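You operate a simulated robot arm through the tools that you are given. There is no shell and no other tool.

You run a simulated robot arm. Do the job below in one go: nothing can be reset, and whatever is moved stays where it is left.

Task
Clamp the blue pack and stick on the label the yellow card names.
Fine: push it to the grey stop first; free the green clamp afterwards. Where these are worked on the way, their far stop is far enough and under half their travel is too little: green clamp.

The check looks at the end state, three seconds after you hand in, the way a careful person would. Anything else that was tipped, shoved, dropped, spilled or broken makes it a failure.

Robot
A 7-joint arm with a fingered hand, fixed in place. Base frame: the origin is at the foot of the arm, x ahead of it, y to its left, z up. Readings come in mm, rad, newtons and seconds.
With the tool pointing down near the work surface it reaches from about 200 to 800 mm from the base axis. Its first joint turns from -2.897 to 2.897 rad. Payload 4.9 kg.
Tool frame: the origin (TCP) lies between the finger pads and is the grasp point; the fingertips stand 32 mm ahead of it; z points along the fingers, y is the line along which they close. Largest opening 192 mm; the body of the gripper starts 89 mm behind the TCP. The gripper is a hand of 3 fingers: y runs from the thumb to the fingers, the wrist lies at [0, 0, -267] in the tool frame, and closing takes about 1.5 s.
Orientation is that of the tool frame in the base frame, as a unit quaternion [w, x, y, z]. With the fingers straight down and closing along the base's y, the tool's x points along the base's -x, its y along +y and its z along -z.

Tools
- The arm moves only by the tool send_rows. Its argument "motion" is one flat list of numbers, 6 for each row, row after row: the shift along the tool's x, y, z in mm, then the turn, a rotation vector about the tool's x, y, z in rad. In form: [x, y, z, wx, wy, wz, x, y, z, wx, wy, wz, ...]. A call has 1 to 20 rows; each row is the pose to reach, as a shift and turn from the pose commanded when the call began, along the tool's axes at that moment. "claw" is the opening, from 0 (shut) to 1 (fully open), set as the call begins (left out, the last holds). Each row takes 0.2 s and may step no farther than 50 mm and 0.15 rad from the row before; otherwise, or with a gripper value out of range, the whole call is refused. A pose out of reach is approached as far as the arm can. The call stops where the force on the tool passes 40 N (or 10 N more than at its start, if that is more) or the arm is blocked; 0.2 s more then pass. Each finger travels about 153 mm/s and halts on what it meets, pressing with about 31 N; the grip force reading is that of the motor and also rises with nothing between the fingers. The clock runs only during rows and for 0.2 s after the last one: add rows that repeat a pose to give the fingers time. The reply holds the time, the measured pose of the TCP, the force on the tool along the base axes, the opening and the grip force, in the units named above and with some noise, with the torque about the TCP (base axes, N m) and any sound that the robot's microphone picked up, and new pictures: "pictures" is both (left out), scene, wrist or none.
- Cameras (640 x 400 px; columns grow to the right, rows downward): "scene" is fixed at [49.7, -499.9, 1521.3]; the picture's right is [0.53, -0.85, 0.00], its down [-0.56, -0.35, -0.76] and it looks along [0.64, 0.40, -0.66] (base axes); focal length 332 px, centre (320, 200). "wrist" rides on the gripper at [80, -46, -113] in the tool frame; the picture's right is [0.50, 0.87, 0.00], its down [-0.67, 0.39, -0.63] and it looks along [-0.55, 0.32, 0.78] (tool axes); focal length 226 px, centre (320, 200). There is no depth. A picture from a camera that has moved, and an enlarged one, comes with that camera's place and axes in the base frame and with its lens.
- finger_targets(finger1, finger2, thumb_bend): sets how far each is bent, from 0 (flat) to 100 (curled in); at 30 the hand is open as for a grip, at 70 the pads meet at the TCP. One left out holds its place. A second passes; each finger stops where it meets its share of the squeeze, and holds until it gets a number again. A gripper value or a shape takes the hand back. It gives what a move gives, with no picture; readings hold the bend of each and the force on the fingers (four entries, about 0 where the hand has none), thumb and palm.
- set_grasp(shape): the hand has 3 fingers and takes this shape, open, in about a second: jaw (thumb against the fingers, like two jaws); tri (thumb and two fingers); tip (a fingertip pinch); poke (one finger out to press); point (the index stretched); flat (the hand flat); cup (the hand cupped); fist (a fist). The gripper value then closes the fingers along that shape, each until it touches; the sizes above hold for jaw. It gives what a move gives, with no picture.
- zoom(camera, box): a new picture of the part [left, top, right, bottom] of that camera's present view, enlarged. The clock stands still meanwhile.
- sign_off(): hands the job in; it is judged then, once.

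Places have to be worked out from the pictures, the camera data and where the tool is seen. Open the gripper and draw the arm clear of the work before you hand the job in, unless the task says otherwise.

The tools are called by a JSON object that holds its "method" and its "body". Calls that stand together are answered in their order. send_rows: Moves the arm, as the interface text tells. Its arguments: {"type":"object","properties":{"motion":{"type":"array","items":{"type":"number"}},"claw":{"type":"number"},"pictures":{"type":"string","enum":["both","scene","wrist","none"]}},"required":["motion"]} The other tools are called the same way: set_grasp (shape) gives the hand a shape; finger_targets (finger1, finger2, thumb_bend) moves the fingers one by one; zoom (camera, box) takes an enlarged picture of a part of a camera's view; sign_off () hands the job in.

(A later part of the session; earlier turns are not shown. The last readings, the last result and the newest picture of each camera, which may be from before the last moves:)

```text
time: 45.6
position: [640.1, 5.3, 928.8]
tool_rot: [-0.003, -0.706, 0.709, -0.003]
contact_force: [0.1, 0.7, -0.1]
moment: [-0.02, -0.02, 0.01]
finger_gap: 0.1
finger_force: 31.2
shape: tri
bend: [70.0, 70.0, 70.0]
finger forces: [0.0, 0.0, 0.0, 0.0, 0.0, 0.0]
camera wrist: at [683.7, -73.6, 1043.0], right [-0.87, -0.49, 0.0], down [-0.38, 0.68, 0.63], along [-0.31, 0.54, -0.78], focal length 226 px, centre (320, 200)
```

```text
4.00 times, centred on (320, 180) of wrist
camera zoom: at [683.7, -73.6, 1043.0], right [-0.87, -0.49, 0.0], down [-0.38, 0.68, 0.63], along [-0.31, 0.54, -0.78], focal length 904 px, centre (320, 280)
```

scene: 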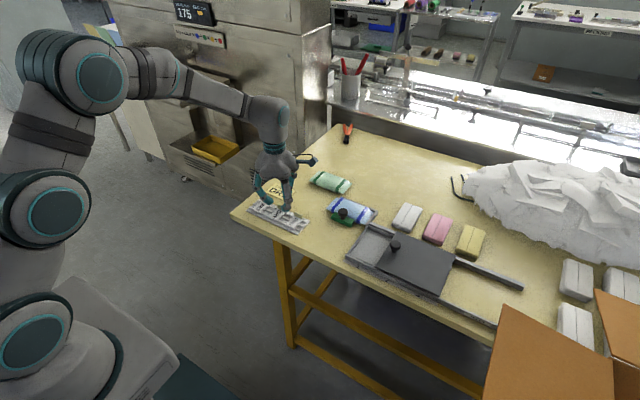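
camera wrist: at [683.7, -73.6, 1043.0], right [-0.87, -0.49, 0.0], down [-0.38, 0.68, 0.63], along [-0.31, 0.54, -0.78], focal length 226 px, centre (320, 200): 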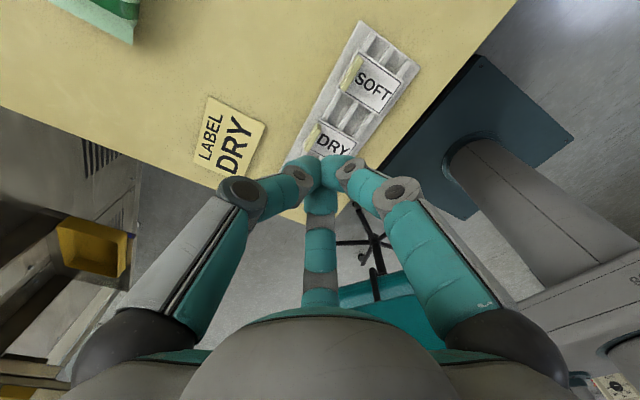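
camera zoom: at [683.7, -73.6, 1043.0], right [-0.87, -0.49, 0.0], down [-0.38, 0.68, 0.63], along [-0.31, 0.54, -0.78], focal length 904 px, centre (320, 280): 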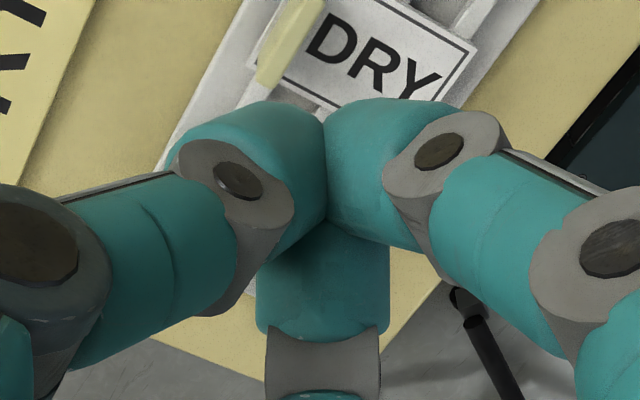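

The hand always closes radially, so I need the tips lower around the tab. The tab centre is now about (643.4,10.8). I'll return to the jaw shape at gap ~35 mm, go down around the tab and probe for the label surface in small steps.

{"method": "set_grasp", "body": {"shape": "jaw"}}

{"method": "send_rows", "body": {"motion": [-5, -0.7, 0, 0, 0, 0, -5, -0.7, 0, 0, 0, 0, -5, -0.7, 0, 0, 0, 0, -5, -0.7, 0, 0, 0, 0, -5, -0.7, 25, 0, 0, 0, -5, -0.7, 50, 0, 0, 0, -5, -0.7, 68, 0, 0, 0, -5, -0.7, 75, 0, 0, 0, -5, -0.7, 75, 0, 0, 0], "claw": 0.18, "pictures": "wrist"}}

{"method": "zoom", "body": {"camera": "wrist", "box": [240, 110, 400, 210]}}

```text
time: 46.5
position: [638.3, 5.0, 927.7]
tool_rot: [-0.002, -0.706, 0.709, -0.003]
contact_force: [-0.6, -0.3, -0.4]
moment: [0.03, -0.01, -0.03]
finger_gap: 192.0
finger_force: 0.2
shape: jaw
bend: [30.0, 30.0, 30.0]
finger forces: [0.0, 0.0, 0.0, 0.0, 0.1, 0.1]
```

```text
time: 48.5
position: [639.5, 12.0, 854.1]
tool_rot: [0.0, -0.707, 0.707, 0.0]
contact_force: [0.1, -0.4, -0.5]
moment: [-0.05, 0.0, 0.04]
finger_gap: 34.8
finger_force: 0.0
shape: jaw
bend: [77.0, 77.0, 70.0]
finger forces: [0.0, 0.0, 0.0, 0.0, 0.0, 0.0]
camera wrist: at [683.9, -67.5, 968.7], right [-0.87, -0.5, 0.0], down [-0.39, 0.67, 0.63], along [-0.32, 0.55, -0.78], focal length 226 px, centre (320, 200)
```

wrist: 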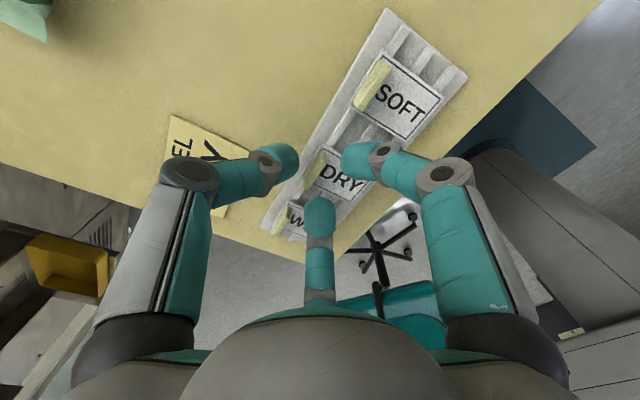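

```text
4.00 times, centred on (320, 160) of wrist
camera zoom: at [683.9, -67.5, 968.7], right [-0.87, -0.5, 0.0], down [-0.39, 0.67, 0.63], along [-0.32, 0.55, -0.78], focal length 904 px, centre (320, 360)
```

zoom: 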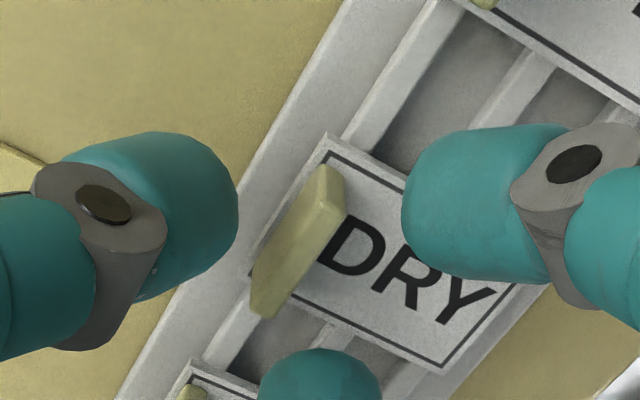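

Centred around the tab. I'm probing down 3 mm in 1 mm steps.

{"method": "send_rows", "body": {"motion": [1, 0, 1, 0, 0, 0, 1, 0, 2, 0, 0, 0, 1, 0, 3, 0, 0, 0, 1, 0, 3, 0, 0, 0], "pictures": "none"}}

{"method": "send_rows", "body": {"motion": [0, 0, 1, 0, 0, 0, 0, 0, 2, 0, 0, 0, 0, 0, 2, 0, 0, 0], "pictures": "none"}}

```text
time: 49.5
position: [639.5, 10.9, 852.3]
tool_rot: [-0.001, -0.707, 0.707, -0.001]
contact_force: [0.2, 0.5, 0.1]
moment: [0.03, 0.01, -0.01]
finger_gap: 35.1
finger_force: 0.1
shape: jaw
bend: [77.0, 77.0, 70.0]
finger forces: [0.0, 0.0, 0.1, 0.0, 0.0, 0.0]
```

```text
time: 50.3
position: [639.0, 11.1, 848.0]
tool_rot: [0.001, 0.708, -0.707, 0.001]
contact_force: [0.7, 0.6, -0.2]
moment: [0.02, -0.03, 0.01]
finger_gap: 35.0
finger_force: 0.1
shape: jaw
bend: [77.0, 77.0, 70.0]
finger forces: [0.1, 0.1, 0.0, 0.0, 0.0, 0.0]
```

No contact yet at TCP z≈848. I'm probing further.

{"method": "send_rows", "body": {"motion": [0, 0, 1, 0, 0, 0, 0, 0, 2, 0, 0, 0, 0, 0, 2, 0, 0, 0], "pictures": "none"}}

{"method": "zoom", "body": {"camera": "scene", "box": [260, 190, 300, 220]}}

{"method": "zoom", "body": {"camera": "wrist", "box": [240, 110, 400, 210]}}

```text
time: 51.1
position: [639.2, 11.7, 847.8]
tool_rot: [0.0, -0.707, 0.707, 0.0]
contact_force: [0.1, 0.6, 0.0]
moment: [0.02, -0.01, -0.02]
finger_gap: 35.1
finger_force: 0.1
shape: jaw
bend: [77.0, 77.0, 70.0]
finger forces: [0.1, 0.0, 0.1, 0.0, 0.0, 0.0]
```

```text
13.33 times, centred on (280, 205) of scene
camera zoom: at [49.7, -499.9, 1521.3], right [0.53, -0.85, 0.0], down [-0.56, -0.35, -0.76], along [0.64, 0.4, -0.66], focal length 4422 px, centre (853, 133)
```

zoom: 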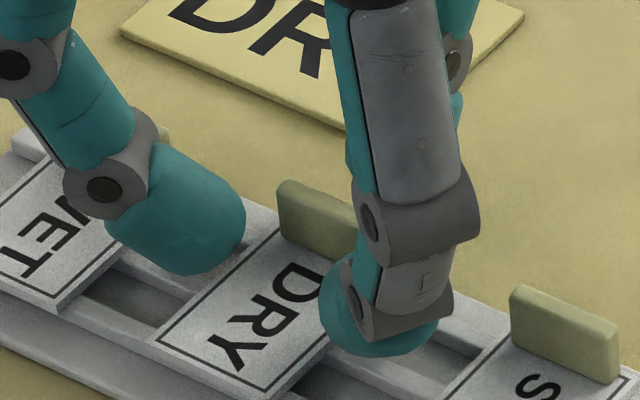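

```text
4.00 times, centred on (320, 160) of wrist
camera zoom: at [684.0, -66.8, 961.5], right [-0.87, -0.5, 0.0], down [-0.39, 0.67, 0.63], along [-0.32, 0.55, -0.78], focal length 904 px, centre (320, 360)
```

zoom: 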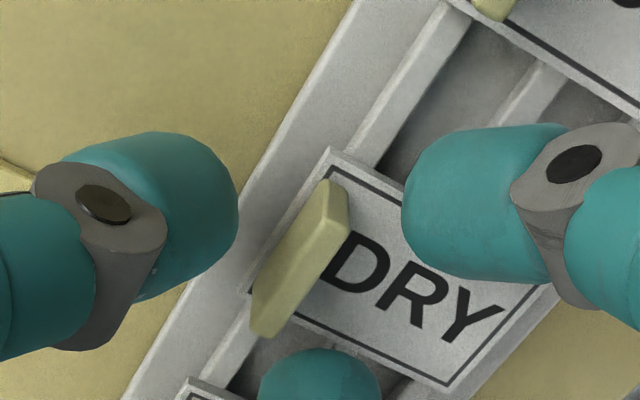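

No contact even at TCP z≈847, so the tips' lowest points go down beside the label while their inner edges sit ~17 mm higher; I was simply pinching too high before. I'll set TCP z≈849 and close in small stages, watching the forces.

{"method": "send_rows", "body": {"motion": [0, 0, -2, 0, 0, 0, 0, 0, -2, 0, 0, 0, 0, 0, -2, 0, 0, 0], "claw": 0.1, "pictures": "none"}}

{"method": "zoom", "body": {"camera": "wrist", "box": [240, 110, 400, 210]}}

{"method": "zoom", "body": {"camera": "scene", "box": [260, 190, 300, 220]}}

```text
time: 51.9
position: [639.7, 11.0, 850.1]
tool_rot: [0.0, 0.708, -0.707, 0.001]
contact_force: [-0.5, -0.2, -0.2]
moment: [-0.01, 0.02, -0.01]
finger_gap: 19.5
finger_force: 0.1
shape: jaw
bend: [74.0, 74.0, 70.0]
finger forces: [0.0, 0.1, 0.1, 0.0, 0.1, 0.0]
```

```text
4.00 times, centred on (320, 160) of wrist
camera zoom: at [684.4, -67.3, 963.8], right [-0.87, -0.5, 0.0], down [-0.39, 0.67, 0.63], along [-0.32, 0.55, -0.78], focal length 904 px, centre (320, 360)
```

zoom: 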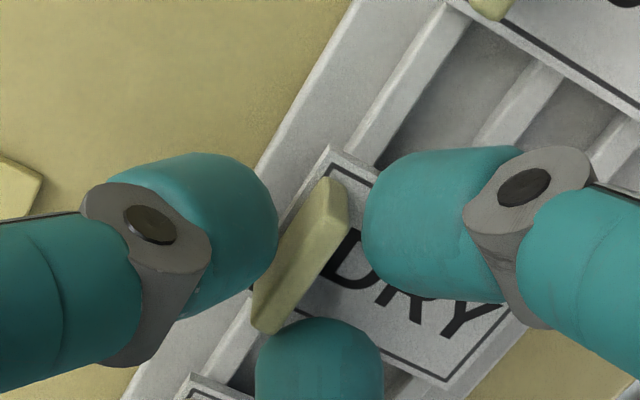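

```text
13.33 times, centred on (280, 205) of scene
camera zoom: at [49.7, -499.9, 1521.3], right [0.53, -0.85, 0.0], down [-0.56, -0.35, -0.76], along [0.64, 0.4, -0.66], focal length 4422 px, centre (853, 133)
```

zoom: 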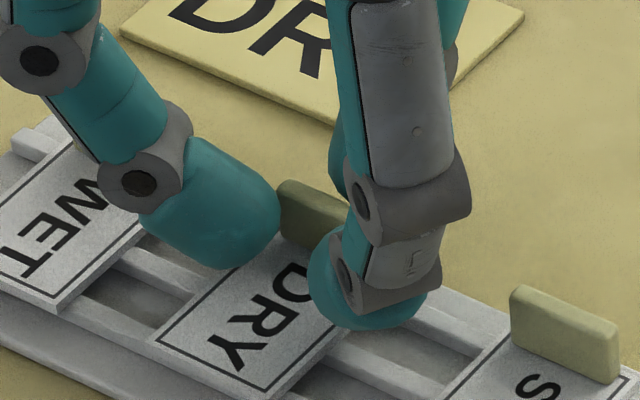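

Still no contact at gap 19.5, and the tab is right between the tips. I'm closing to 0.06.

{"method": "send_rows", "body": {"motion": [0, 0, 0, 0, 0, 0, 0, 0, 0, 0, 0, 0], "claw": 0.06, "pictures": "none"}}

{"method": "zoom", "body": {"camera": "wrist", "box": [240, 110, 400, 210]}}

{"method": "zoom", "body": {"camera": "scene", "box": [260, 190, 300, 220]}}

```text
time: 52.5
position: [639.8, 11.9, 851.0]
tool_rot: [0.001, 0.707, -0.707, 0.0]
contact_force: [0.8, -0.1, 0.4]
moment: [-0.02, 0.0, 0.01]
finger_gap: 11.8
finger_force: 0.0
shape: jaw
bend: [73.0, 73.0, 70.0]
finger forces: [0.2, 0.1, 0.0, 0.0, 0.6, 0.0]
```

```text
4.00 times, centred on (320, 160) of wrist
camera zoom: at [684.3, -67.3, 963.7], right [-0.87, -0.5, 0.0], down [-0.39, 0.67, 0.63], along [-0.32, 0.55, -0.78], focal length 904 px, centre (320, 360)
```

zoom: 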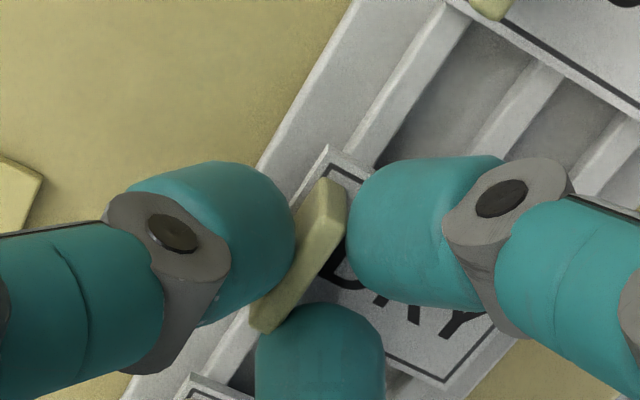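

```text
13.33 times, centred on (280, 205) of scene
camera zoom: at [49.7, -499.9, 1521.3], right [0.53, -0.85, 0.0], down [-0.56, -0.35, -0.76], along [0.64, 0.4, -0.66], focal length 4422 px, centre (853, 133)
```

zoom: 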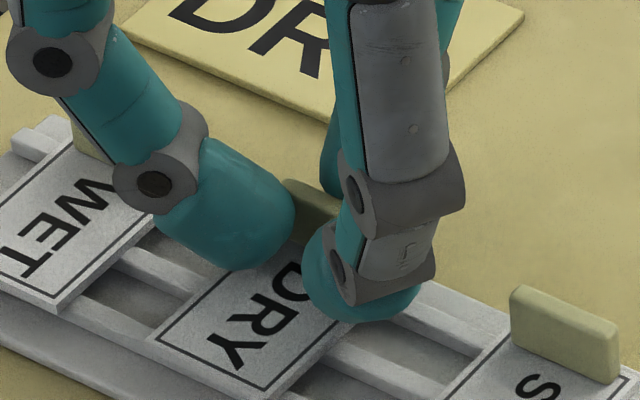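

Light side contact on thumb (0.6 N) and finger (0.2 N): the tab is being touched from both sides. I'm squeezing further.

{"method": "send_rows", "body": {"motion": [0, 0, 0, 0, 0, 0, 0, 0, 0, 0, 0, 0], "claw": 0.03, "pictures": "none"}}

{"method": "zoom", "body": {"camera": "wrist", "box": [240, 110, 400, 210]}}

{"method": "zoom", "body": {"camera": "scene", "box": [260, 190, 300, 220]}}

```text
time: 53.1
position: [638.8, 12.8, 848.9]
tool_rot: [-0.001, -0.707, 0.708, -0.001]
contact_force: [0.0, 0.2, -0.5]
moment: [0.01, -0.02, 0.03]
finger_gap: 6.0
finger_force: 30.9
shape: jaw
bend: [71.0, 71.0, 69.0]
finger forces: [0.1, 0.0, 0.0, 0.0, 27.8, 0.1]
```

```text
4.00 times, centred on (320, 160) of wrist
camera zoom: at [684.3, -67.3, 963.7], right [-0.87, -0.5, 0.0], down [-0.39, 0.67, 0.63], along [-0.32, 0.55, -0.78], focal length 904 px, centre (320, 360)
```

zoom: 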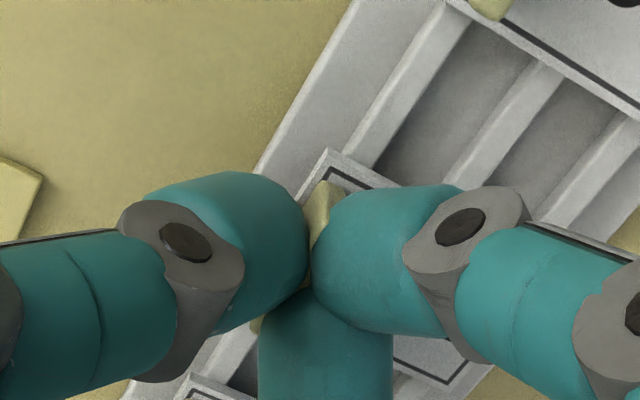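

```text
13.33 times, centred on (280, 205) of scene
camera zoom: at [49.7, -499.9, 1521.3], right [0.53, -0.85, 0.0], down [-0.56, -0.35, -0.76], along [0.64, 0.4, -0.66], focal length 4422 px, centre (853, 133)
```

zoom: 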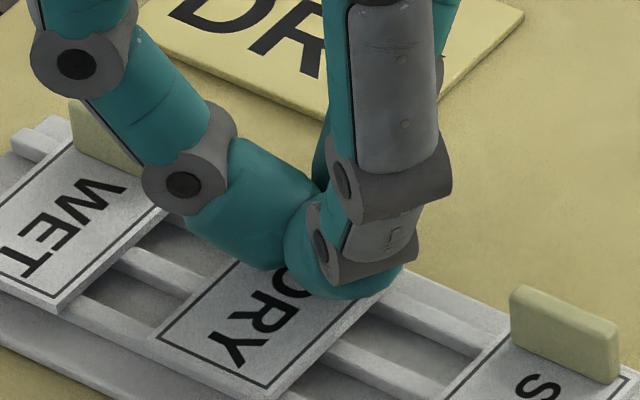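

Gap 6.0 mm equals the tab thickness, the thumb presses 28 N and there is no net tool force: the tab is pinched and the label hasn't shifted. I'm lifting gently.

{"method": "send_rows", "body": {"motion": [0, 0, -2, 0, 0, 0, 0, 0, -5, 0, 0, 0, 0, 0, -10, 0, 0, 0, 0, 0, -10, 0, 0, 0], "pictures": "none"}}

{"method": "zoom", "body": {"camera": "wrist", "box": [240, 110, 400, 210]}}

{"method": "zoom", "body": {"camera": "scene", "box": [260, 180, 300, 210]}}

```text
time: 54.1
position: [640.2, 10.5, 860.1]
tool_rot: [-0.001, -0.707, 0.707, -0.001]
contact_force: [-0.3, -0.2, 0.1]
moment: [-0.01, -0.05, -0.01]
finger_gap: 6.2
finger_force: 31.2
shape: jaw
bend: [71.0, 71.0, 69.0]
finger forces: [0.0, 0.0, 0.0, 0.0, 27.8, 0.1]
```

```text
4.00 times, centred on (320, 160) of wrist
camera zoom: at [685.1, -68.1, 974.1], right [-0.87, -0.5, 0.0], down [-0.39, 0.67, 0.63], along [-0.32, 0.55, -0.78], focal length 904 px, centre (320, 360)
```

zoom: 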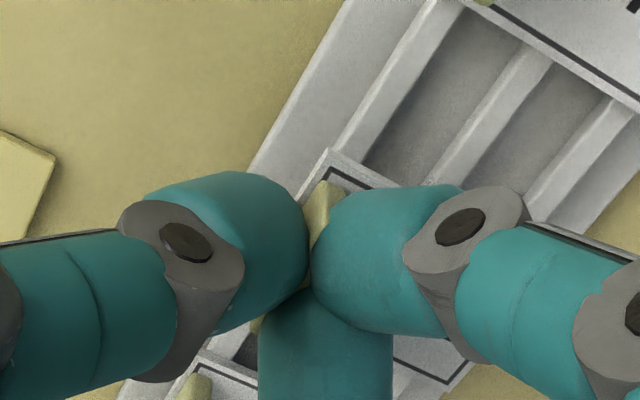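

```text
13.33 times, centred on (280, 195) of scene
camera zoom: at [49.7, -499.9, 1521.3], right [0.53, -0.85, 0.0], down [-0.56, -0.35, -0.76], along [0.64, 0.4, -0.66], focal length 4422 px, centre (853, 267)
```

zoom: 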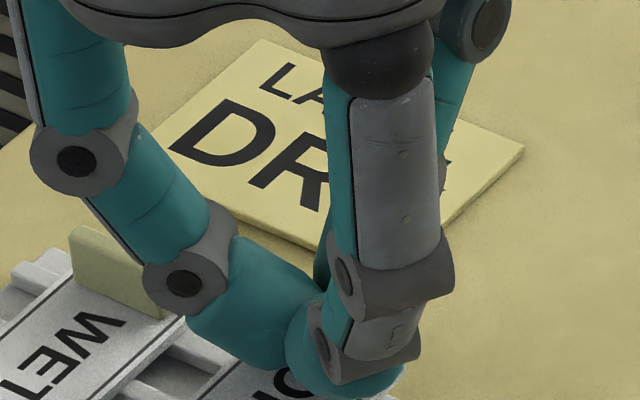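

The label rises with the hand. I'm lifting further, smoothly, and checking the label's attitude.

{"method": "send_rows", "body": {"motion": [0, 0, -10, 0, 0, 0, 0, 0, -22, 0, 0, 0, 0, 0, -36, 0, 0, 0, 0, 0, -50, 0, 0, 0, 0, 0, -60, 0, 0, 0, 0, 0, -60, 0, 0, 0], "pictures": "both"}}

{"method": "zoom", "body": {"camera": "wrist", "box": [240, 110, 400, 210]}}

{"method": "zoom", "body": {"camera": "scene", "box": [240, 170, 320, 230]}}

```text
time: 55.5
position: [638.1, 10.7, 919.3]
tool_rot: [-0.001, -0.707, 0.708, -0.001]
contact_force: [-0.2, -0.1, 0.4]
moment: [0.02, 0.01, -0.01]
finger_gap: 5.9
finger_force: 30.9
shape: jaw
bend: [71.0, 71.0, 69.0]
finger forces: [0.0, 0.1, 0.0, 0.1, 27.7, 0.0]
camera wrist: at [683.8, -69.0, 1033.3], right [-0.87, -0.5, 0.0], down [-0.39, 0.67, 0.63], along [-0.31, 0.55, -0.78], focal length 226 px, centre (320, 200)
```

scene: 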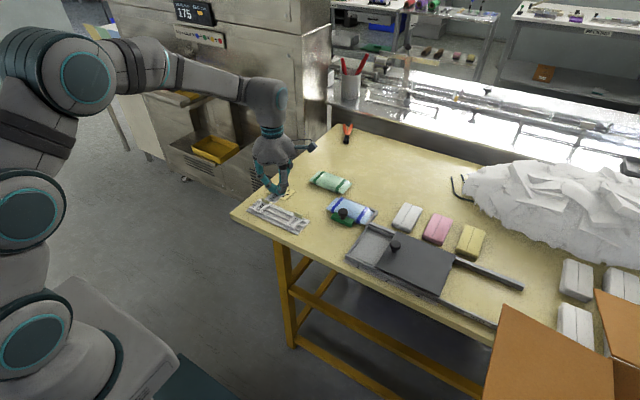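
wrist: 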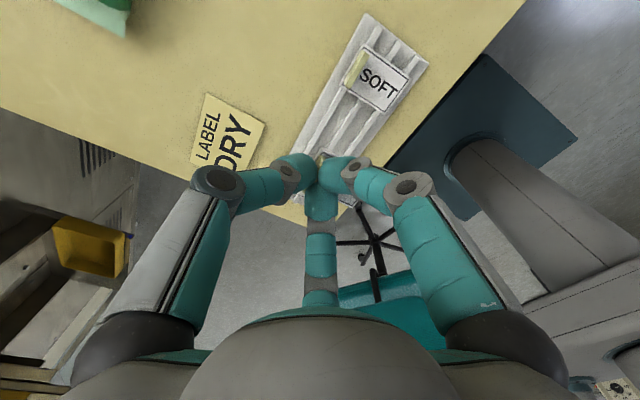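

```text
4.00 times, centred on (320, 160) of wrist
camera zoom: at [683.8, -69.0, 1033.3], right [-0.87, -0.5, 0.0], down [-0.39, 0.67, 0.63], along [-0.31, 0.55, -0.78], focal length 904 px, centre (320, 360)
```

zoom: 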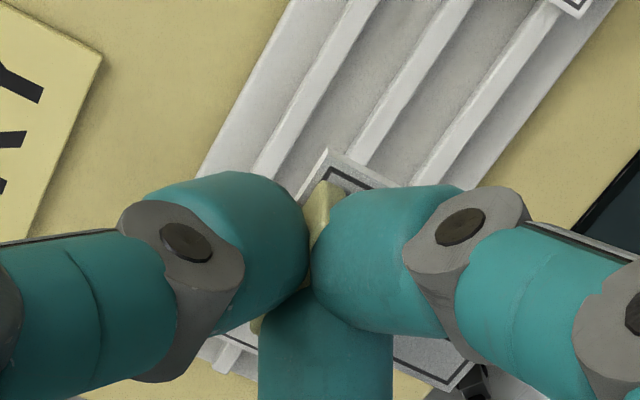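

```text
6.67 times, centred on (280, 200) of scene
camera zoom: at [49.7, -499.9, 1521.3], right [0.53, -0.85, 0.0], down [-0.56, -0.35, -0.76], along [0.64, 0.4, -0.66], focal length 2211 px, centre (587, 200)
```

zoom: 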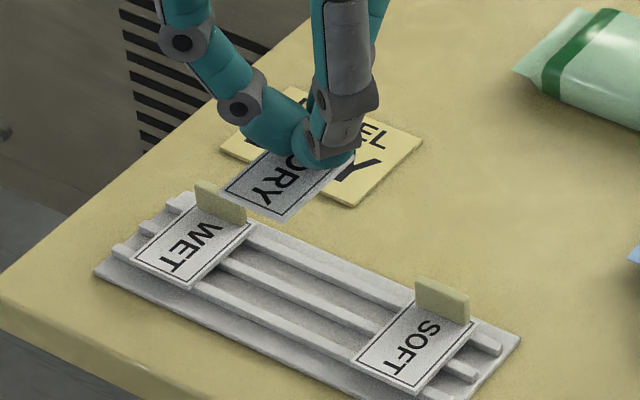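

The label is held flat and the other labels are undisturbed. I'll zoom in to see how far the fingertips reach below the label plane before placing it.

{"method": "zoom", "body": {"camera": "scene", "box": [264, 184, 288, 202]}}

{"method": "zoom", "body": {"camera": "scene", "box": [320, 185, 384, 233]}}

```text
16.00 times, centred on (276, 193) of scene
camera zoom: at [49.7, -499.9, 1521.3], right [0.53, -0.85, 0.0], down [-0.56, -0.35, -0.76], along [0.64, 0.4, -0.66], focal length 5306 px, centre (1024, 312)
```

zoom: 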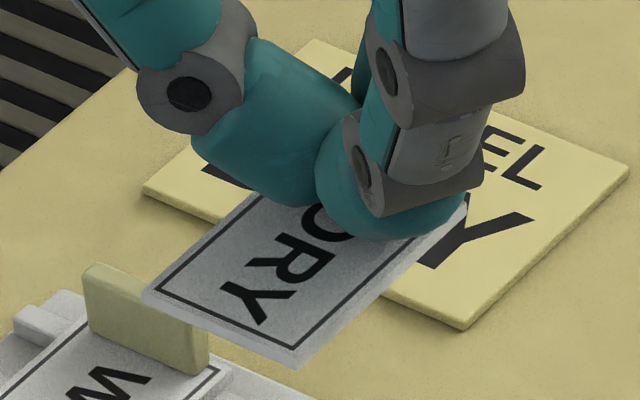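

```text
8.33 times, centred on (352, 209) of scene
camera zoom: at [49.7, -499.9, 1521.3], right [0.53, -0.85, 0.0], down [-0.56, -0.35, -0.76], along [0.64, 0.4, -0.66], focal length 2764 px, centre (53, 125)
```

zoom: 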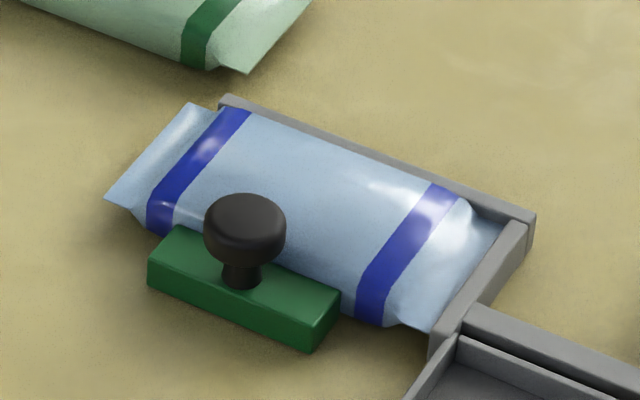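

The tips stay at or above the label's top surface, so the label's underside will touch the pack first. The label centre lies about 16 mm to -x of the TCP, so for the pack centre (≈(749,-178)) I need the TCP at about (765,-177). I'm carrying it there high and smoothly.

{"method": "send_rows", "body": {"motion": [10, -7, 0, 0, 0, 0, 32, -21, 0, 0, 0, 0, 58, -39, 0, 0, 0, 0, 84, -56, 0, 0, 0, 0, 110, -74, 0, 0, 0, 0, 136, -91, 0, 0, 0, 0, 162, -109, 0, 0, 0, 0, 180, -121, 0, 0, 0, 0, 188, -127, 0, 0, 0, 0, 188, -127, 0, 0, 0, 0], "pictures": "both"}}

{"method": "zoom", "body": {"camera": "scene", "box": [310, 170, 390, 230]}}

{"method": "zoom", "body": {"camera": "wrist", "box": [200, 80, 440, 230]}}

```text
time: 57.7
position: [751.0, -90.5, 906.1]
tool_rot: [-0.021, -0.667, 0.744, -0.032]
contact_force: [-0.6, -0.9, -0.7]
moment: [0.02, -0.03, -0.01]
finger_gap: 5.7
finger_force: 30.9
shape: jaw
bend: [71.0, 71.0, 69.0]
finger forces: [0.0, 0.0, 0.0, 0.1, 27.9, 0.0]
out of reach, approached as far as the arm can: row 1, 2, 3, 4, 5, 6, 7, 8, 9, 10
camera wrist: at [786.2, -165.3, 1027.3], right [-0.91, -0.4, 0.02], down [-0.32, 0.76, 0.57], along [-0.25, 0.51, -0.82], focal length 226 px, centre (320, 200)
```

scene: 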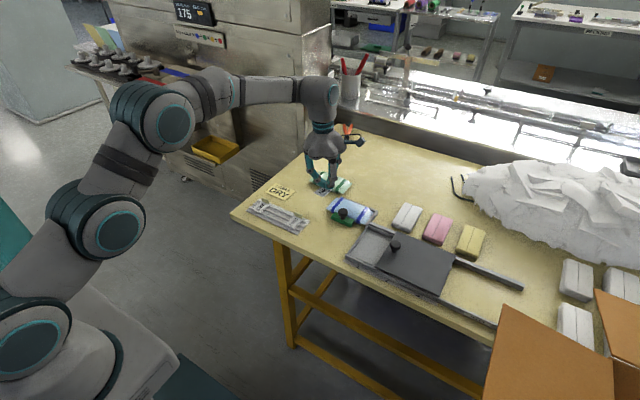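
wrist: 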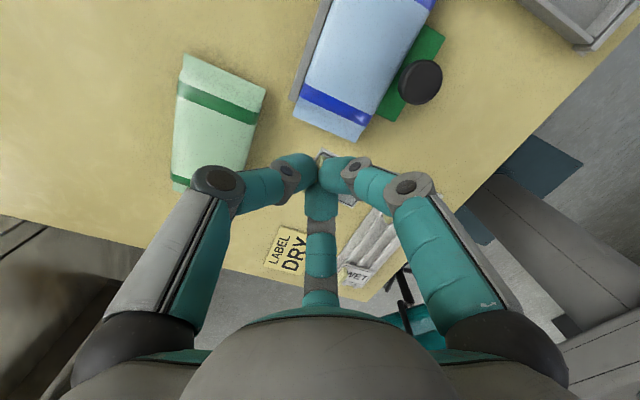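

```text
6.67 times, centred on (350, 200) of scene
camera zoom: at [49.7, -499.9, 1521.3], right [0.53, -0.85, 0.0], down [-0.56, -0.35, -0.76], along [0.64, 0.4, -0.66], focal length 2211 px, centre (120, 200)
```

zoom: 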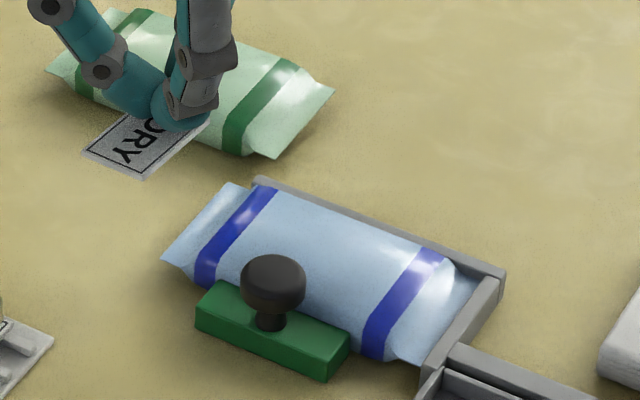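

```text
2.67 times, centred on (320, 155) of wrist
camera zoom: at [786.2, -165.3, 1027.3], right [-0.91, -0.4, 0.02], down [-0.32, 0.76, 0.57], along [-0.25, 0.51, -0.82], focal length 603 px, centre (320, 320)
```

zoom: 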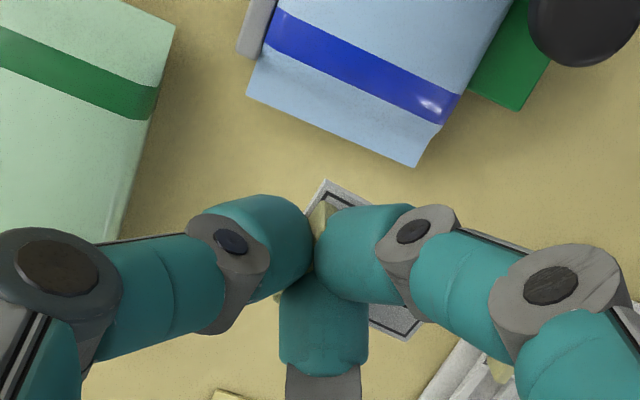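

The wrist hit a joint limit: yaw 90° can't be held at this side, so the arm stopped short and tilted, though the label is still held. I'll send a zero row to learn which pose counts as commanded before moving back.

{"method": "send_rows", "body": {"motion": [0, 0, 0, 0, 0, 0], "pictures": "none"}}

```text
time: 58.1
position: [751.3, -90.5, 906.3]
tool_rot: [-0.022, -0.668, 0.743, -0.033]
contact_force: [-0.4, 0.5, -0.2]
moment: [-0.01, 0.01, 0.01]
finger_gap: 5.9
finger_force: 31.0
shape: jaw
bend: [71.0, 71.0, 69.0]
finger forces: [0.0, 0.0, 0.0, 0.0, 27.9, 0.0]
```

The reached pose counts as commanded. I'll straighten the tool upright here, then test in free air, still holding the label, whether the opposite yaw (-90°) is reachable over the pack.

{"method": "send_rows", "body": {"motion": [0, 0, -12, -0.008, -0.039, 0.0, 0, 0, -24, -0.0155, -0.0776, 0.0, 0, 0, -24, -0.0155, -0.0776, 0.0], "pictures": "none"}}

```text
time: 58.9
position: [747.8, -71.9, 933.2]
tool_rot: [-0.002, -0.661, 0.75, -0.007]
contact_force: [-0.9, 1.1, -0.1]
moment: [0.02, 0.06, -0.03]
finger_gap: 5.9
finger_force: 31.4
shape: jaw
bend: [71.0, 71.0, 69.0]
finger forces: [0.0, 0.0, 0.0, 0.0, 28.0, 0.1]
out of reach, approached as far as the arm can: row 1, 2, 3
```

Nearly upright now (yaw 83°). I'm rotating about the vertical to yaw ≈ -89° here in free air.

{"method": "send_rows", "body": {"motion": [0, 0, 0, 0, 0, 0.15, 0, 0, 0, 0, 0, 0.3, 0, 0, 0, 0, 0, 0.45, 0, 0, 0, 0, 0, 0.6, 0, 0, 0, 0, 0, 0.75, 0, 0, 0, 0, 0, 0.9, 0, 0, 0, 0, 0, 1.05, 0, 0, 0, 0, 0, 1.2, 0, 0, 0, 0, 0, 1.35, 0, 0, 0, 0, 0, 1.5, 0, 0, 0, 0, 0, 1.65, 0, 0, 0, 0, 0, 1.8, 0, 0, 0, 0, 0, 1.95, 0, 0, 0, 0, 0, 2.1, 0, 0, 0, 0, 0, 2.25, 0, 0, 0, 0, 0, 2.4, 0, 0, 0, 0, 0, 2.55, 0, 0, 0, 0, 0, 2.7, 0, 0, 0, 0, 0, 2.85, 0, 0, 0, 0, 0, 3.0], "pictures": "wrist"}}

```text
time: 63.1
position: [746.5, -70.3, 931.6]
tool_rot: [0.001, 0.695, 0.719, 0.001]
contact_force: [-0.1, -0.8, 0.7]
moment: [0.02, 0.0, -0.01]
finger_gap: 6.0
finger_force: 30.5
shape: jaw
bend: [71.0, 71.0, 69.0]
finger forces: [0.1, 0.0, 0.0, 0.1, 28.0, 0.0]
camera wrist: at [696.3, 8.5, 1045.6], right [0.85, 0.53, 0.0], down [0.41, -0.66, 0.63], along [0.34, -0.54, -0.77], focal length 226 px, centre (320, 200)
```

wrist: 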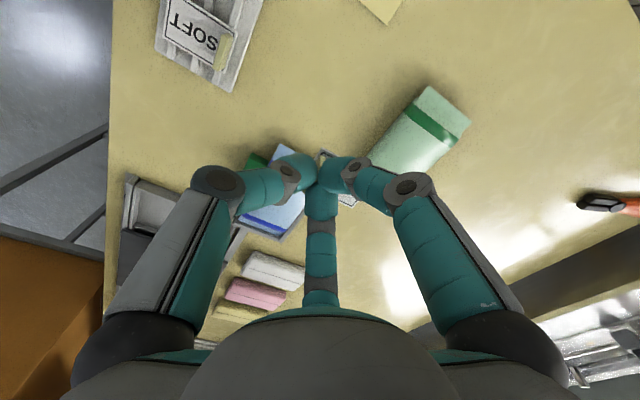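

Yaw -88° works. Still in free air, I'll test the reach over the pack position at low height (TCP (773,-177,890)).

{"method": "send_rows", "body": {"motion": [-27, 5.5, 0, 0, 0, 0, -54, 11, 0, 0, 0, 0, -81, 16.5, 14, 0, 0, 0, -107.8, 22, 28, 0, 0, 0, -107.8, 22, 42, 0, 0, 0, -107.8, 22, 42, 0, 0, 0], "pictures": "both"}}

{"method": "zoom", "body": {"camera": "scene", "box": [310, 170, 390, 230]}}

```text
time: 64.5
position: [772.1, -177.1, 890.8]
tool_rot: [0.002, 0.695, 0.719, 0.001]
contact_force: [0.5, 0.2, 0.1]
moment: [-0.04, 0.01, 0.02]
finger_gap: 5.9
finger_force: 31.5
shape: jaw
bend: [71.0, 71.0, 69.0]
finger forces: [0.0, 0.0, 0.0, 0.1, 27.9, 0.1]
camera wrist: at [721.8, -97.8, 1005.6], right [0.85, 0.53, 0.0], down [0.41, -0.66, 0.63], along [0.34, -0.54, -0.77], focal length 226 px, centre (320, 200)
```

scene: 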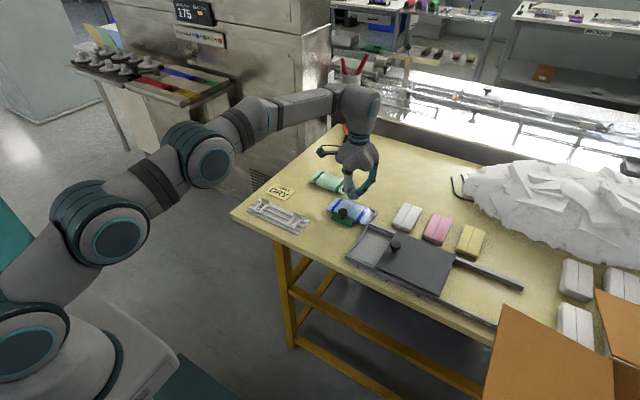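
wrist: 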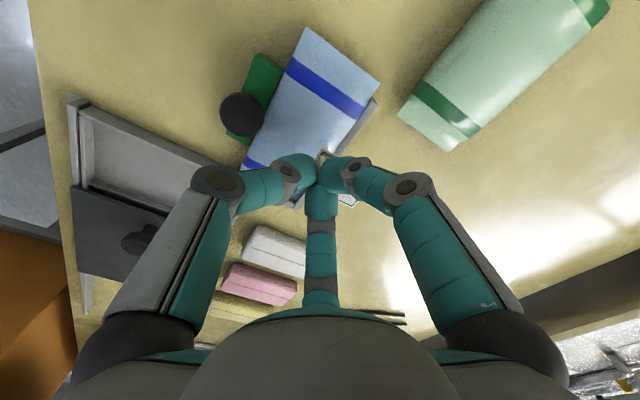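

```text
6.67 times, centred on (350, 200) of scene
camera zoom: at [49.7, -499.9, 1521.3], right [0.53, -0.85, 0.0], down [-0.56, -0.35, -0.76], along [0.64, 0.4, -0.66], focal length 2211 px, centre (120, 200)
```

zoom: 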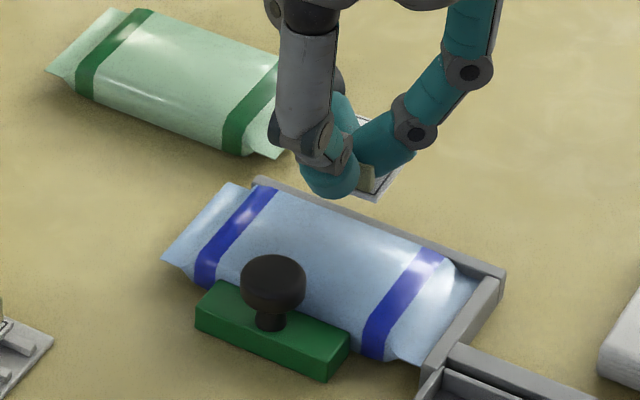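

Reachable at yaw -88°. So I'll return the label to its slot with the current grip, then re-grip the tab from the other side (hand yaw -90°, thumb over the label), so it can be placed square. First I'm going back above the holder.

{"method": "send_rows", "body": {"motion": [5, -3, -17, 0, 0, 0, 28, -18, -34, 0, 0, 0, 60, -40, -34, 0, 0, 0, 94, -62, -34, 0, 0, 0, 128, -84, -34, 0, 0, 0, 162, -107, -34, 0, 0, 0, 185, -122, -34, 0, 0, 0, 193.5, -127.3, -34, 0, 0, 0, 193.5, -127.3, -34, 0, 0, 0], "pictures": "none"}}

{"method": "send_rows", "body": {"motion": [0, 0, 0, 0, 0, -0.15, 0, 0, 0, 0, 0, -0.3, 0, 0, 0, 0, 0, -0.45, 0, 0, 0, 0, 0, -0.6, 0, 0, 0, 0, 0, -0.75, 0, 0, 0, 0, 0, -0.9, 0, 0, 0, 0, 0, -1.05, 0, 0, 0, 0, 0, -1.2, 0, 0, 0, 0, 0, -1.35, 0, 0, 0, 0, 0, -1.5, 0, 0, 0, 0, 0, -1.65, 0, 0, 0, 0, 0, -1.8, 0, 0, 0, 0, 0, -1.95, 0, 0, 0, 0, 0, -2.1, 0, 0, 0, 0, 0, -2.25, 0, 0, 0, 0, 0, -2.4, 0, 0, 0, 0, 0, -2.55, 0, 0, 0, 0, 0, -2.7, 0, 0, 0, 0, 0, -2.85, 0, 0, 0, 0, 0, -3.0], "pictures": "both"}}

```text
time: 66.5
position: [638.0, 12.9, 920.9]
tool_rot: [0.002, 0.694, 0.72, 0.002]
contact_force: [-0.2, -0.1, -0.2]
moment: [0.04, -0.01, 0.0]
finger_gap: 5.9
finger_force: 30.9
shape: jaw
bend: [71.0, 71.0, 69.0]
finger forces: [0.1, 0.0, 0.1, 0.1, 27.7, 0.0]
```

```text
time: 70.7
position: [637.7, 11.5, 924.1]
tool_rot: [0.001, -0.67, 0.742, -0.002]
contact_force: [1.0, 0.4, 0.5]
moment: [0.0, -0.03, 0.01]
finger_gap: 6.0
finger_force: 30.7
shape: jaw
bend: [71.0, 71.0, 69.0]
finger forces: [0.1, 0.0, 0.1, 0.0, 27.6, 0.0]
camera wrist: at [674.3, -72.4, 1037.9], right [-0.91, -0.41, 0.0], down [-0.32, 0.71, 0.63], along [-0.25, 0.58, -0.78], focal length 226 px, centre (320, 200)
```

scene: 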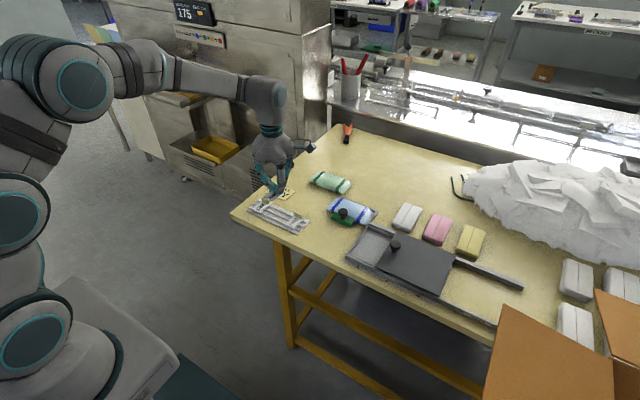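
wrist: 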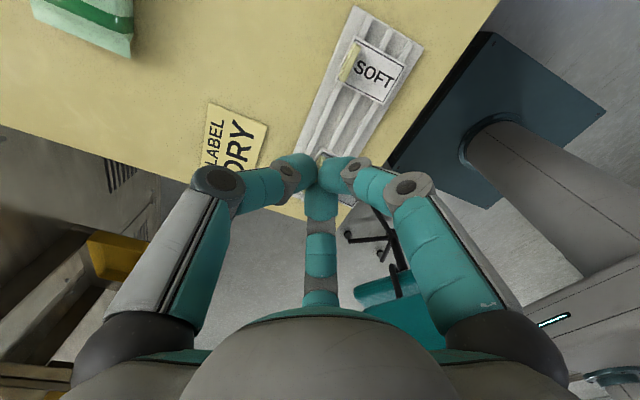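

Yaw is 84°. I'm turning the last ~5.5° to 90° and descending to just above the slot.

{"method": "send_rows", "body": {"motion": [0, 0, 10, 0, 0, -0.095, 0, 0, 25, 0, 0, -0.095, 0, 0, 45, 0, 0, -0.095, 0, 0, 60, 0, 0, -0.095, 0, 0, 60, 0, 0, -0.095], "pictures": "wrist"}}

{"method": "zoom", "body": {"camera": "scene", "box": [250, 180, 314, 228]}}

{"method": "zoom", "body": {"camera": "wrist", "box": [240, 110, 400, 210]}}

```text
time: 71.9
position: [638.0, 9.7, 861.9]
tool_rot: [0.002, -0.703, 0.711, -0.002]
contact_force: [-0.1, -0.8, 0.7]
moment: [0.02, 0.01, -0.01]
finger_gap: 6.1
finger_force: 31.4
shape: jaw
bend: [71.0, 71.0, 69.0]
finger forces: [0.1, 0.1, 0.0, 0.0, 27.5, 0.0]
camera wrist: at [682.1, -68.4, 976.1], right [-0.87, -0.49, -0.01], down [-0.38, 0.68, 0.63], along [-0.31, 0.55, -0.78], focal length 226 px, centre (320, 200)
```

wrist: 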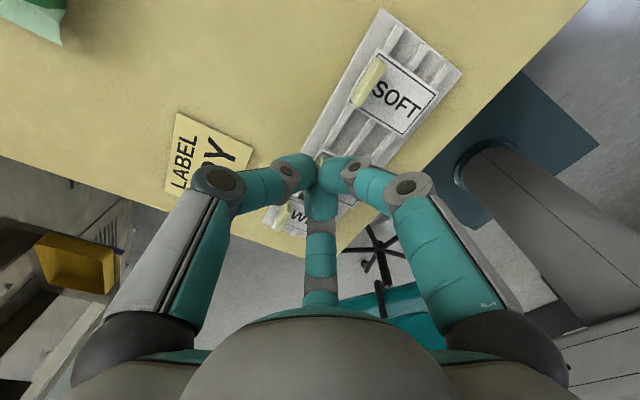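

```text
8.33 times, centred on (282, 204) of scene
camera zoom: at [49.7, -499.9, 1521.3], right [0.53, -0.85, 0.0], down [-0.56, -0.35, -0.76], along [0.64, 0.4, -0.66], focal length 2764 px, centre (637, 167)
```

zoom: 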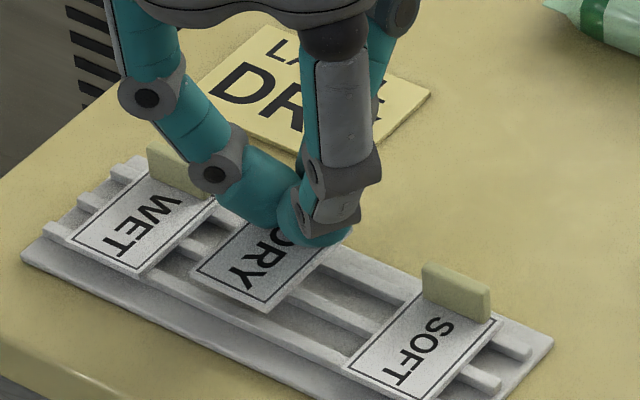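

```text
4.00 times, centred on (320, 160) of wrist
camera zoom: at [682.1, -68.4, 976.1], right [-0.87, -0.49, -0.01], down [-0.38, 0.68, 0.63], along [-0.31, 0.55, -0.78], focal length 904 px, centre (320, 360)
```

zoom: 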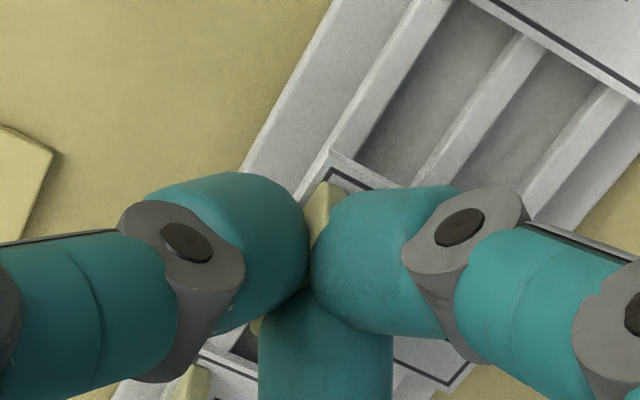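

Aligned within ~2 mm of the original slot. I'm lowering with a small correction until the label meets the ridges.

{"method": "send_rows", "body": {"motion": [-1.1, -2.2, 5, 0, 0, 0, -1.1, -2.2, 9, 0, 0, 0, -1.1, -2.2, 11.5, 0, 0, 0, -1.1, -2.2, 11.5, 0, 0, 0], "pictures": "none"}}

{"method": "zoom", "body": {"camera": "scene", "box": [250, 180, 314, 228]}}

```text
time: 72.9
position: [640.6, 11.8, 851.2]
tool_rot: [0.002, -0.704, 0.71, -0.002]
contact_force: [-0.3, 0.2, -0.1]
moment: [-0.02, 0.01, -0.02]
finger_gap: 6.0
finger_force: 30.7
shape: jaw
bend: [71.0, 71.0, 69.0]
finger forces: [0.0, 0.1, 0.0, 0.0, 27.6, 0.0]
```

```text
8.33 times, centred on (282, 204) of scene
camera zoom: at [49.7, -499.9, 1521.3], right [0.53, -0.85, 0.0], down [-0.56, -0.35, -0.76], along [0.64, 0.4, -0.66], focal length 2764 px, centre (637, 167)
```

zoom: 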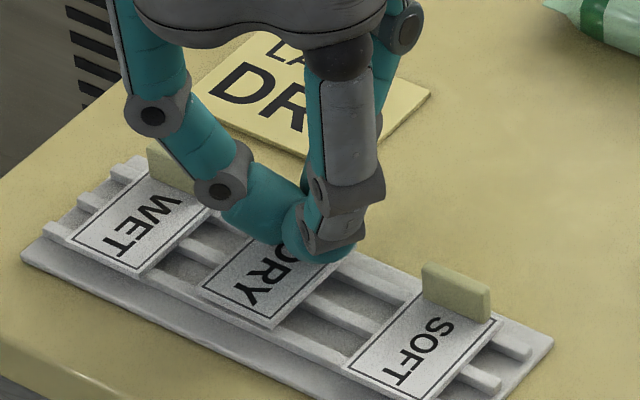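

I'm lowering 1 mm at a time until contact shows.

{"method": "send_rows", "body": {"motion": [0, 0, 1, 0, 0, 0, 0, 0, 1, 0, 0, 0], "pictures": "none"}}

{"method": "send_rows", "body": {"motion": [0, 0, 1, 0, 0, 0, 0, 0, 1, 0, 0, 0], "pictures": "none"}}

```text
time: 73.5
position: [639.6, 12.2, 850.8]
tool_rot: [0.001, -0.704, 0.711, -0.002]
contact_force: [0.6, 0.4, 0.4]
moment: [0.01, 0.05, -0.05]
finger_gap: 5.8
finger_force: 31.1
shape: jaw
bend: [71.0, 71.0, 69.0]
finger forces: [0.0, 0.0, 0.0, 0.0, 27.6, 0.0]
```

```text
time: 74.1
position: [640.0, 12.2, 850.2]
tool_rot: [0.003, -0.704, 0.71, -0.002]
contact_force: [0.8, 0.6, 1.0]
moment: [0.03, 0.0, -0.03]
finger_gap: 5.8
finger_force: 31.5
shape: jaw
bend: [71.0, 71.0, 69.0]
finger forces: [0.0, 0.0, 0.1, 0.0, 27.5, 0.0]
```

At about the picking height with first signs of contact, I'm opening in two small stages to let the label rest.

{"method": "send_rows", "body": {"motion": [0, 0, 0, 0, 0, 0, 0, 0, 0, 0, 0, 0], "claw": 0.08, "pictures": "none"}}

{"method": "send_rows", "body": {"motion": [0, 0, 0, 0, 0, 0, 0, 0, 0, 0, 0, 0], "claw": 0.2, "pictures": "none"}}

{"method": "send_rows", "body": {"motion": [0, 0, -20, 0, 0, 0, 0, 0, -50, 0, 0, 0, 0, 0, -75, 0, 0, 0, 0, 0, -75, 0, 0, 0], "pictures": "wrist"}}

{"method": "zoom", "body": {"camera": "scene", "box": [250, 180, 314, 228]}}

{"method": "zoom", "body": {"camera": "wrist", "box": [240, 100, 400, 200]}}

```text
time: 74.7
position: [638.7, 12.5, 848.6]
tool_rot: [0.002, -0.703, 0.711, -0.002]
contact_force: [-0.3, -0.5, -0.6]
moment: [0.02, -0.01, -0.01]
finger_gap: 15.4
finger_force: 0.0
shape: jaw
bend: [74.0, 74.0, 70.0]
finger forces: [0.0, 0.0, 0.1, 0.0, 0.0, 0.0]
```

```text
time: 75.3
position: [639.7, 12.6, 848.8]
tool_rot: [0.003, -0.704, 0.711, -0.002]
contact_force: [0.0, 0.4, -0.1]
moment: [-0.02, 0.0, 0.01]
finger_gap: 38.0
finger_force: 0.1
shape: jaw
bend: [77.0, 77.0, 70.0]
finger forces: [0.0, 0.0, 0.0, 0.1, 0.0, 0.0]
```

```text
time: 76.3
position: [638.8, 15.5, 925.0]
tool_rot: [0.002, -0.703, 0.711, -0.002]
contact_force: [0.5, -0.3, -0.3]
moment: [-0.02, -0.01, 0.02]
finger_gap: 38.0
finger_force: 0.0
shape: jaw
bend: [77.0, 77.0, 70.0]
finger forces: [0.0, 0.0, 0.0, 0.0, 0.0, 0.0]
camera wrist: at [682.6, -65.6, 1038.7], right [-0.87, -0.49, 0.0], down [-0.38, 0.68, 0.63], along [-0.31, 0.55, -0.78], focal length 226 px, centre (320, 200)
```

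wrist: 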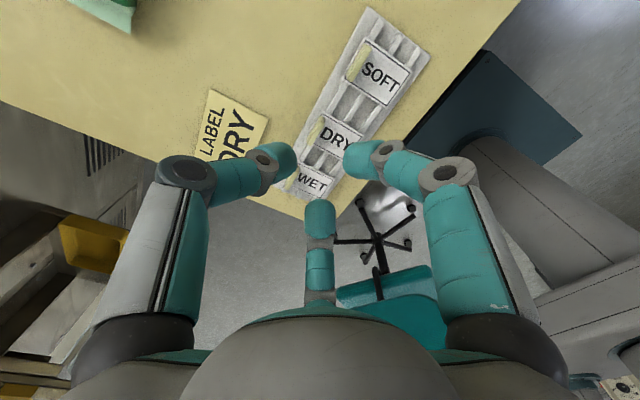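

```text
8.33 times, centred on (282, 204) of scene
camera zoom: at [49.7, -499.9, 1521.3], right [0.53, -0.85, 0.0], down [-0.56, -0.35, -0.76], along [0.64, 0.4, -0.66], focal length 2764 px, centre (637, 167)
```

zoom: 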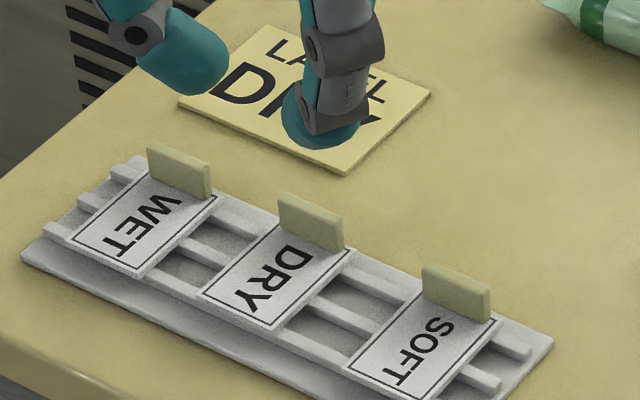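

```text
4.00 times, centred on (320, 150) of wrist
camera zoom: at [682.6, -65.6, 1038.7], right [-0.87, -0.49, 0.0], down [-0.38, 0.68, 0.63], along [-0.31, 0.55, -0.78], focal length 904 px, centre (320, 400)
```

zoom: 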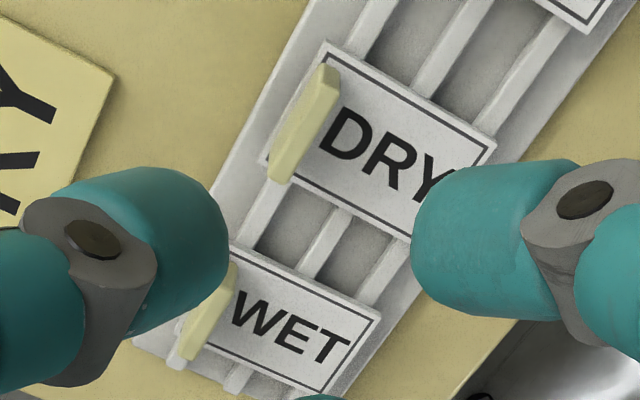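

The label is neatly back in its slot. I'm rotating the empty hand about the vertical by ~180° to yaw -90°.

{"method": "send_rows", "body": {"motion": [0, 0, 0, 0, 0, 0.15, 0, 0, 0, 0, 0, 0.3, 0, 0, 0, 0, 0, 0.45, 0, 0, 0, 0, 0, 0.6, 0, 0, 0, 0, 0, 0.75, 0, 0, 0, 0, 0, 0.9, 0, 0, 0, 0, 0, 1.05, 0, 0, 0, 0, 0, 1.2, 0, 0, 0, 0, 0, 1.35, 0, 0, 0, 0, 0, 1.5, 0, 0, 0, 0, 0, 1.65, 0, 0, 0, 0, 0, 1.8, 0, 0, 0, 0, 0, 1.95, 0, 0, 0, 0, 0, 2.1, 0, 0, 0, 0, 0, 2.25, 0, 0, 0, 0, 0, 2.4, 0, 0, 0, 0, 0, 2.55, 0, 0, 0, 0, 0, 2.7, 0, 0, 0, 0, 0, 2.85, 0, 0, 0, 0, 0, 3.0], "claw": 0.2, "pictures": "none"}}

{"method": "send_rows", "body": {"motion": [0, 0, 0, 0, 0, 0.13, 0, 0, 0, 0, 0, 0.13], "pictures": "wrist"}}

{"method": "zoom", "body": {"camera": "wrist", "box": [240, 80, 400, 180]}}

```text
time: 80.5
position: [640.3, 12.0, 926.0]
tool_rot: [0.002, 0.66, 0.751, 0.002]
contact_force: [-1.3, -0.2, -0.1]
moment: [-0.02, 0.0, 0.01]
finger_gap: 38.3
finger_force: 0.0
shape: jaw
bend: [77.0, 77.0, 70.0]
finger forces: [0.1, 0.0, 0.1, 0.1, 0.0, 0.0]
```

```text
time: 81.1
position: [638.8, 13.4, 925.7]
tool_rot: [0.002, 0.708, 0.706, 0.002]
contact_force: [-0.4, -0.1, 0.0]
moment: [-0.02, 0.0, 0.02]
finger_gap: 38.3
finger_force: 0.1
shape: jaw
bend: [77.0, 77.0, 70.0]
finger forces: [0.1, 0.0, 0.0, 0.0, 0.0, 0.0]
camera wrist: at [592.6, 92.9, 1039.1], right [0.87, 0.5, 0.0], down [0.38, -0.67, 0.63], along [0.32, -0.55, -0.77], focal length 226 px, centre (320, 200)
```

wrist: 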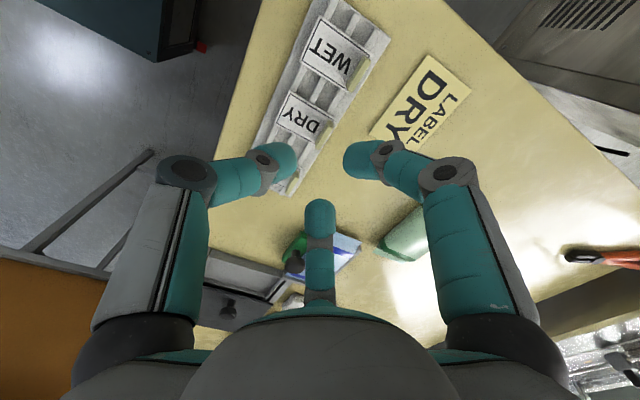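

```text
4.00 times, centred on (320, 130) of wrist
camera zoom: at [592.6, 92.9, 1039.1], right [0.87, 0.5, 0.0], down [0.38, -0.67, 0.63], along [0.32, -0.55, -0.77], focal length 904 px, centre (320, 480)
```

zoom: 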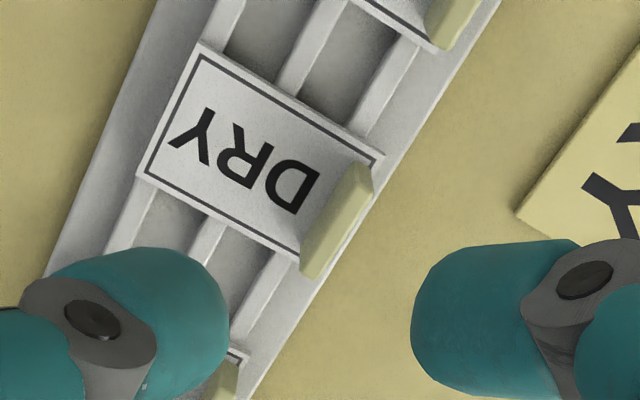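

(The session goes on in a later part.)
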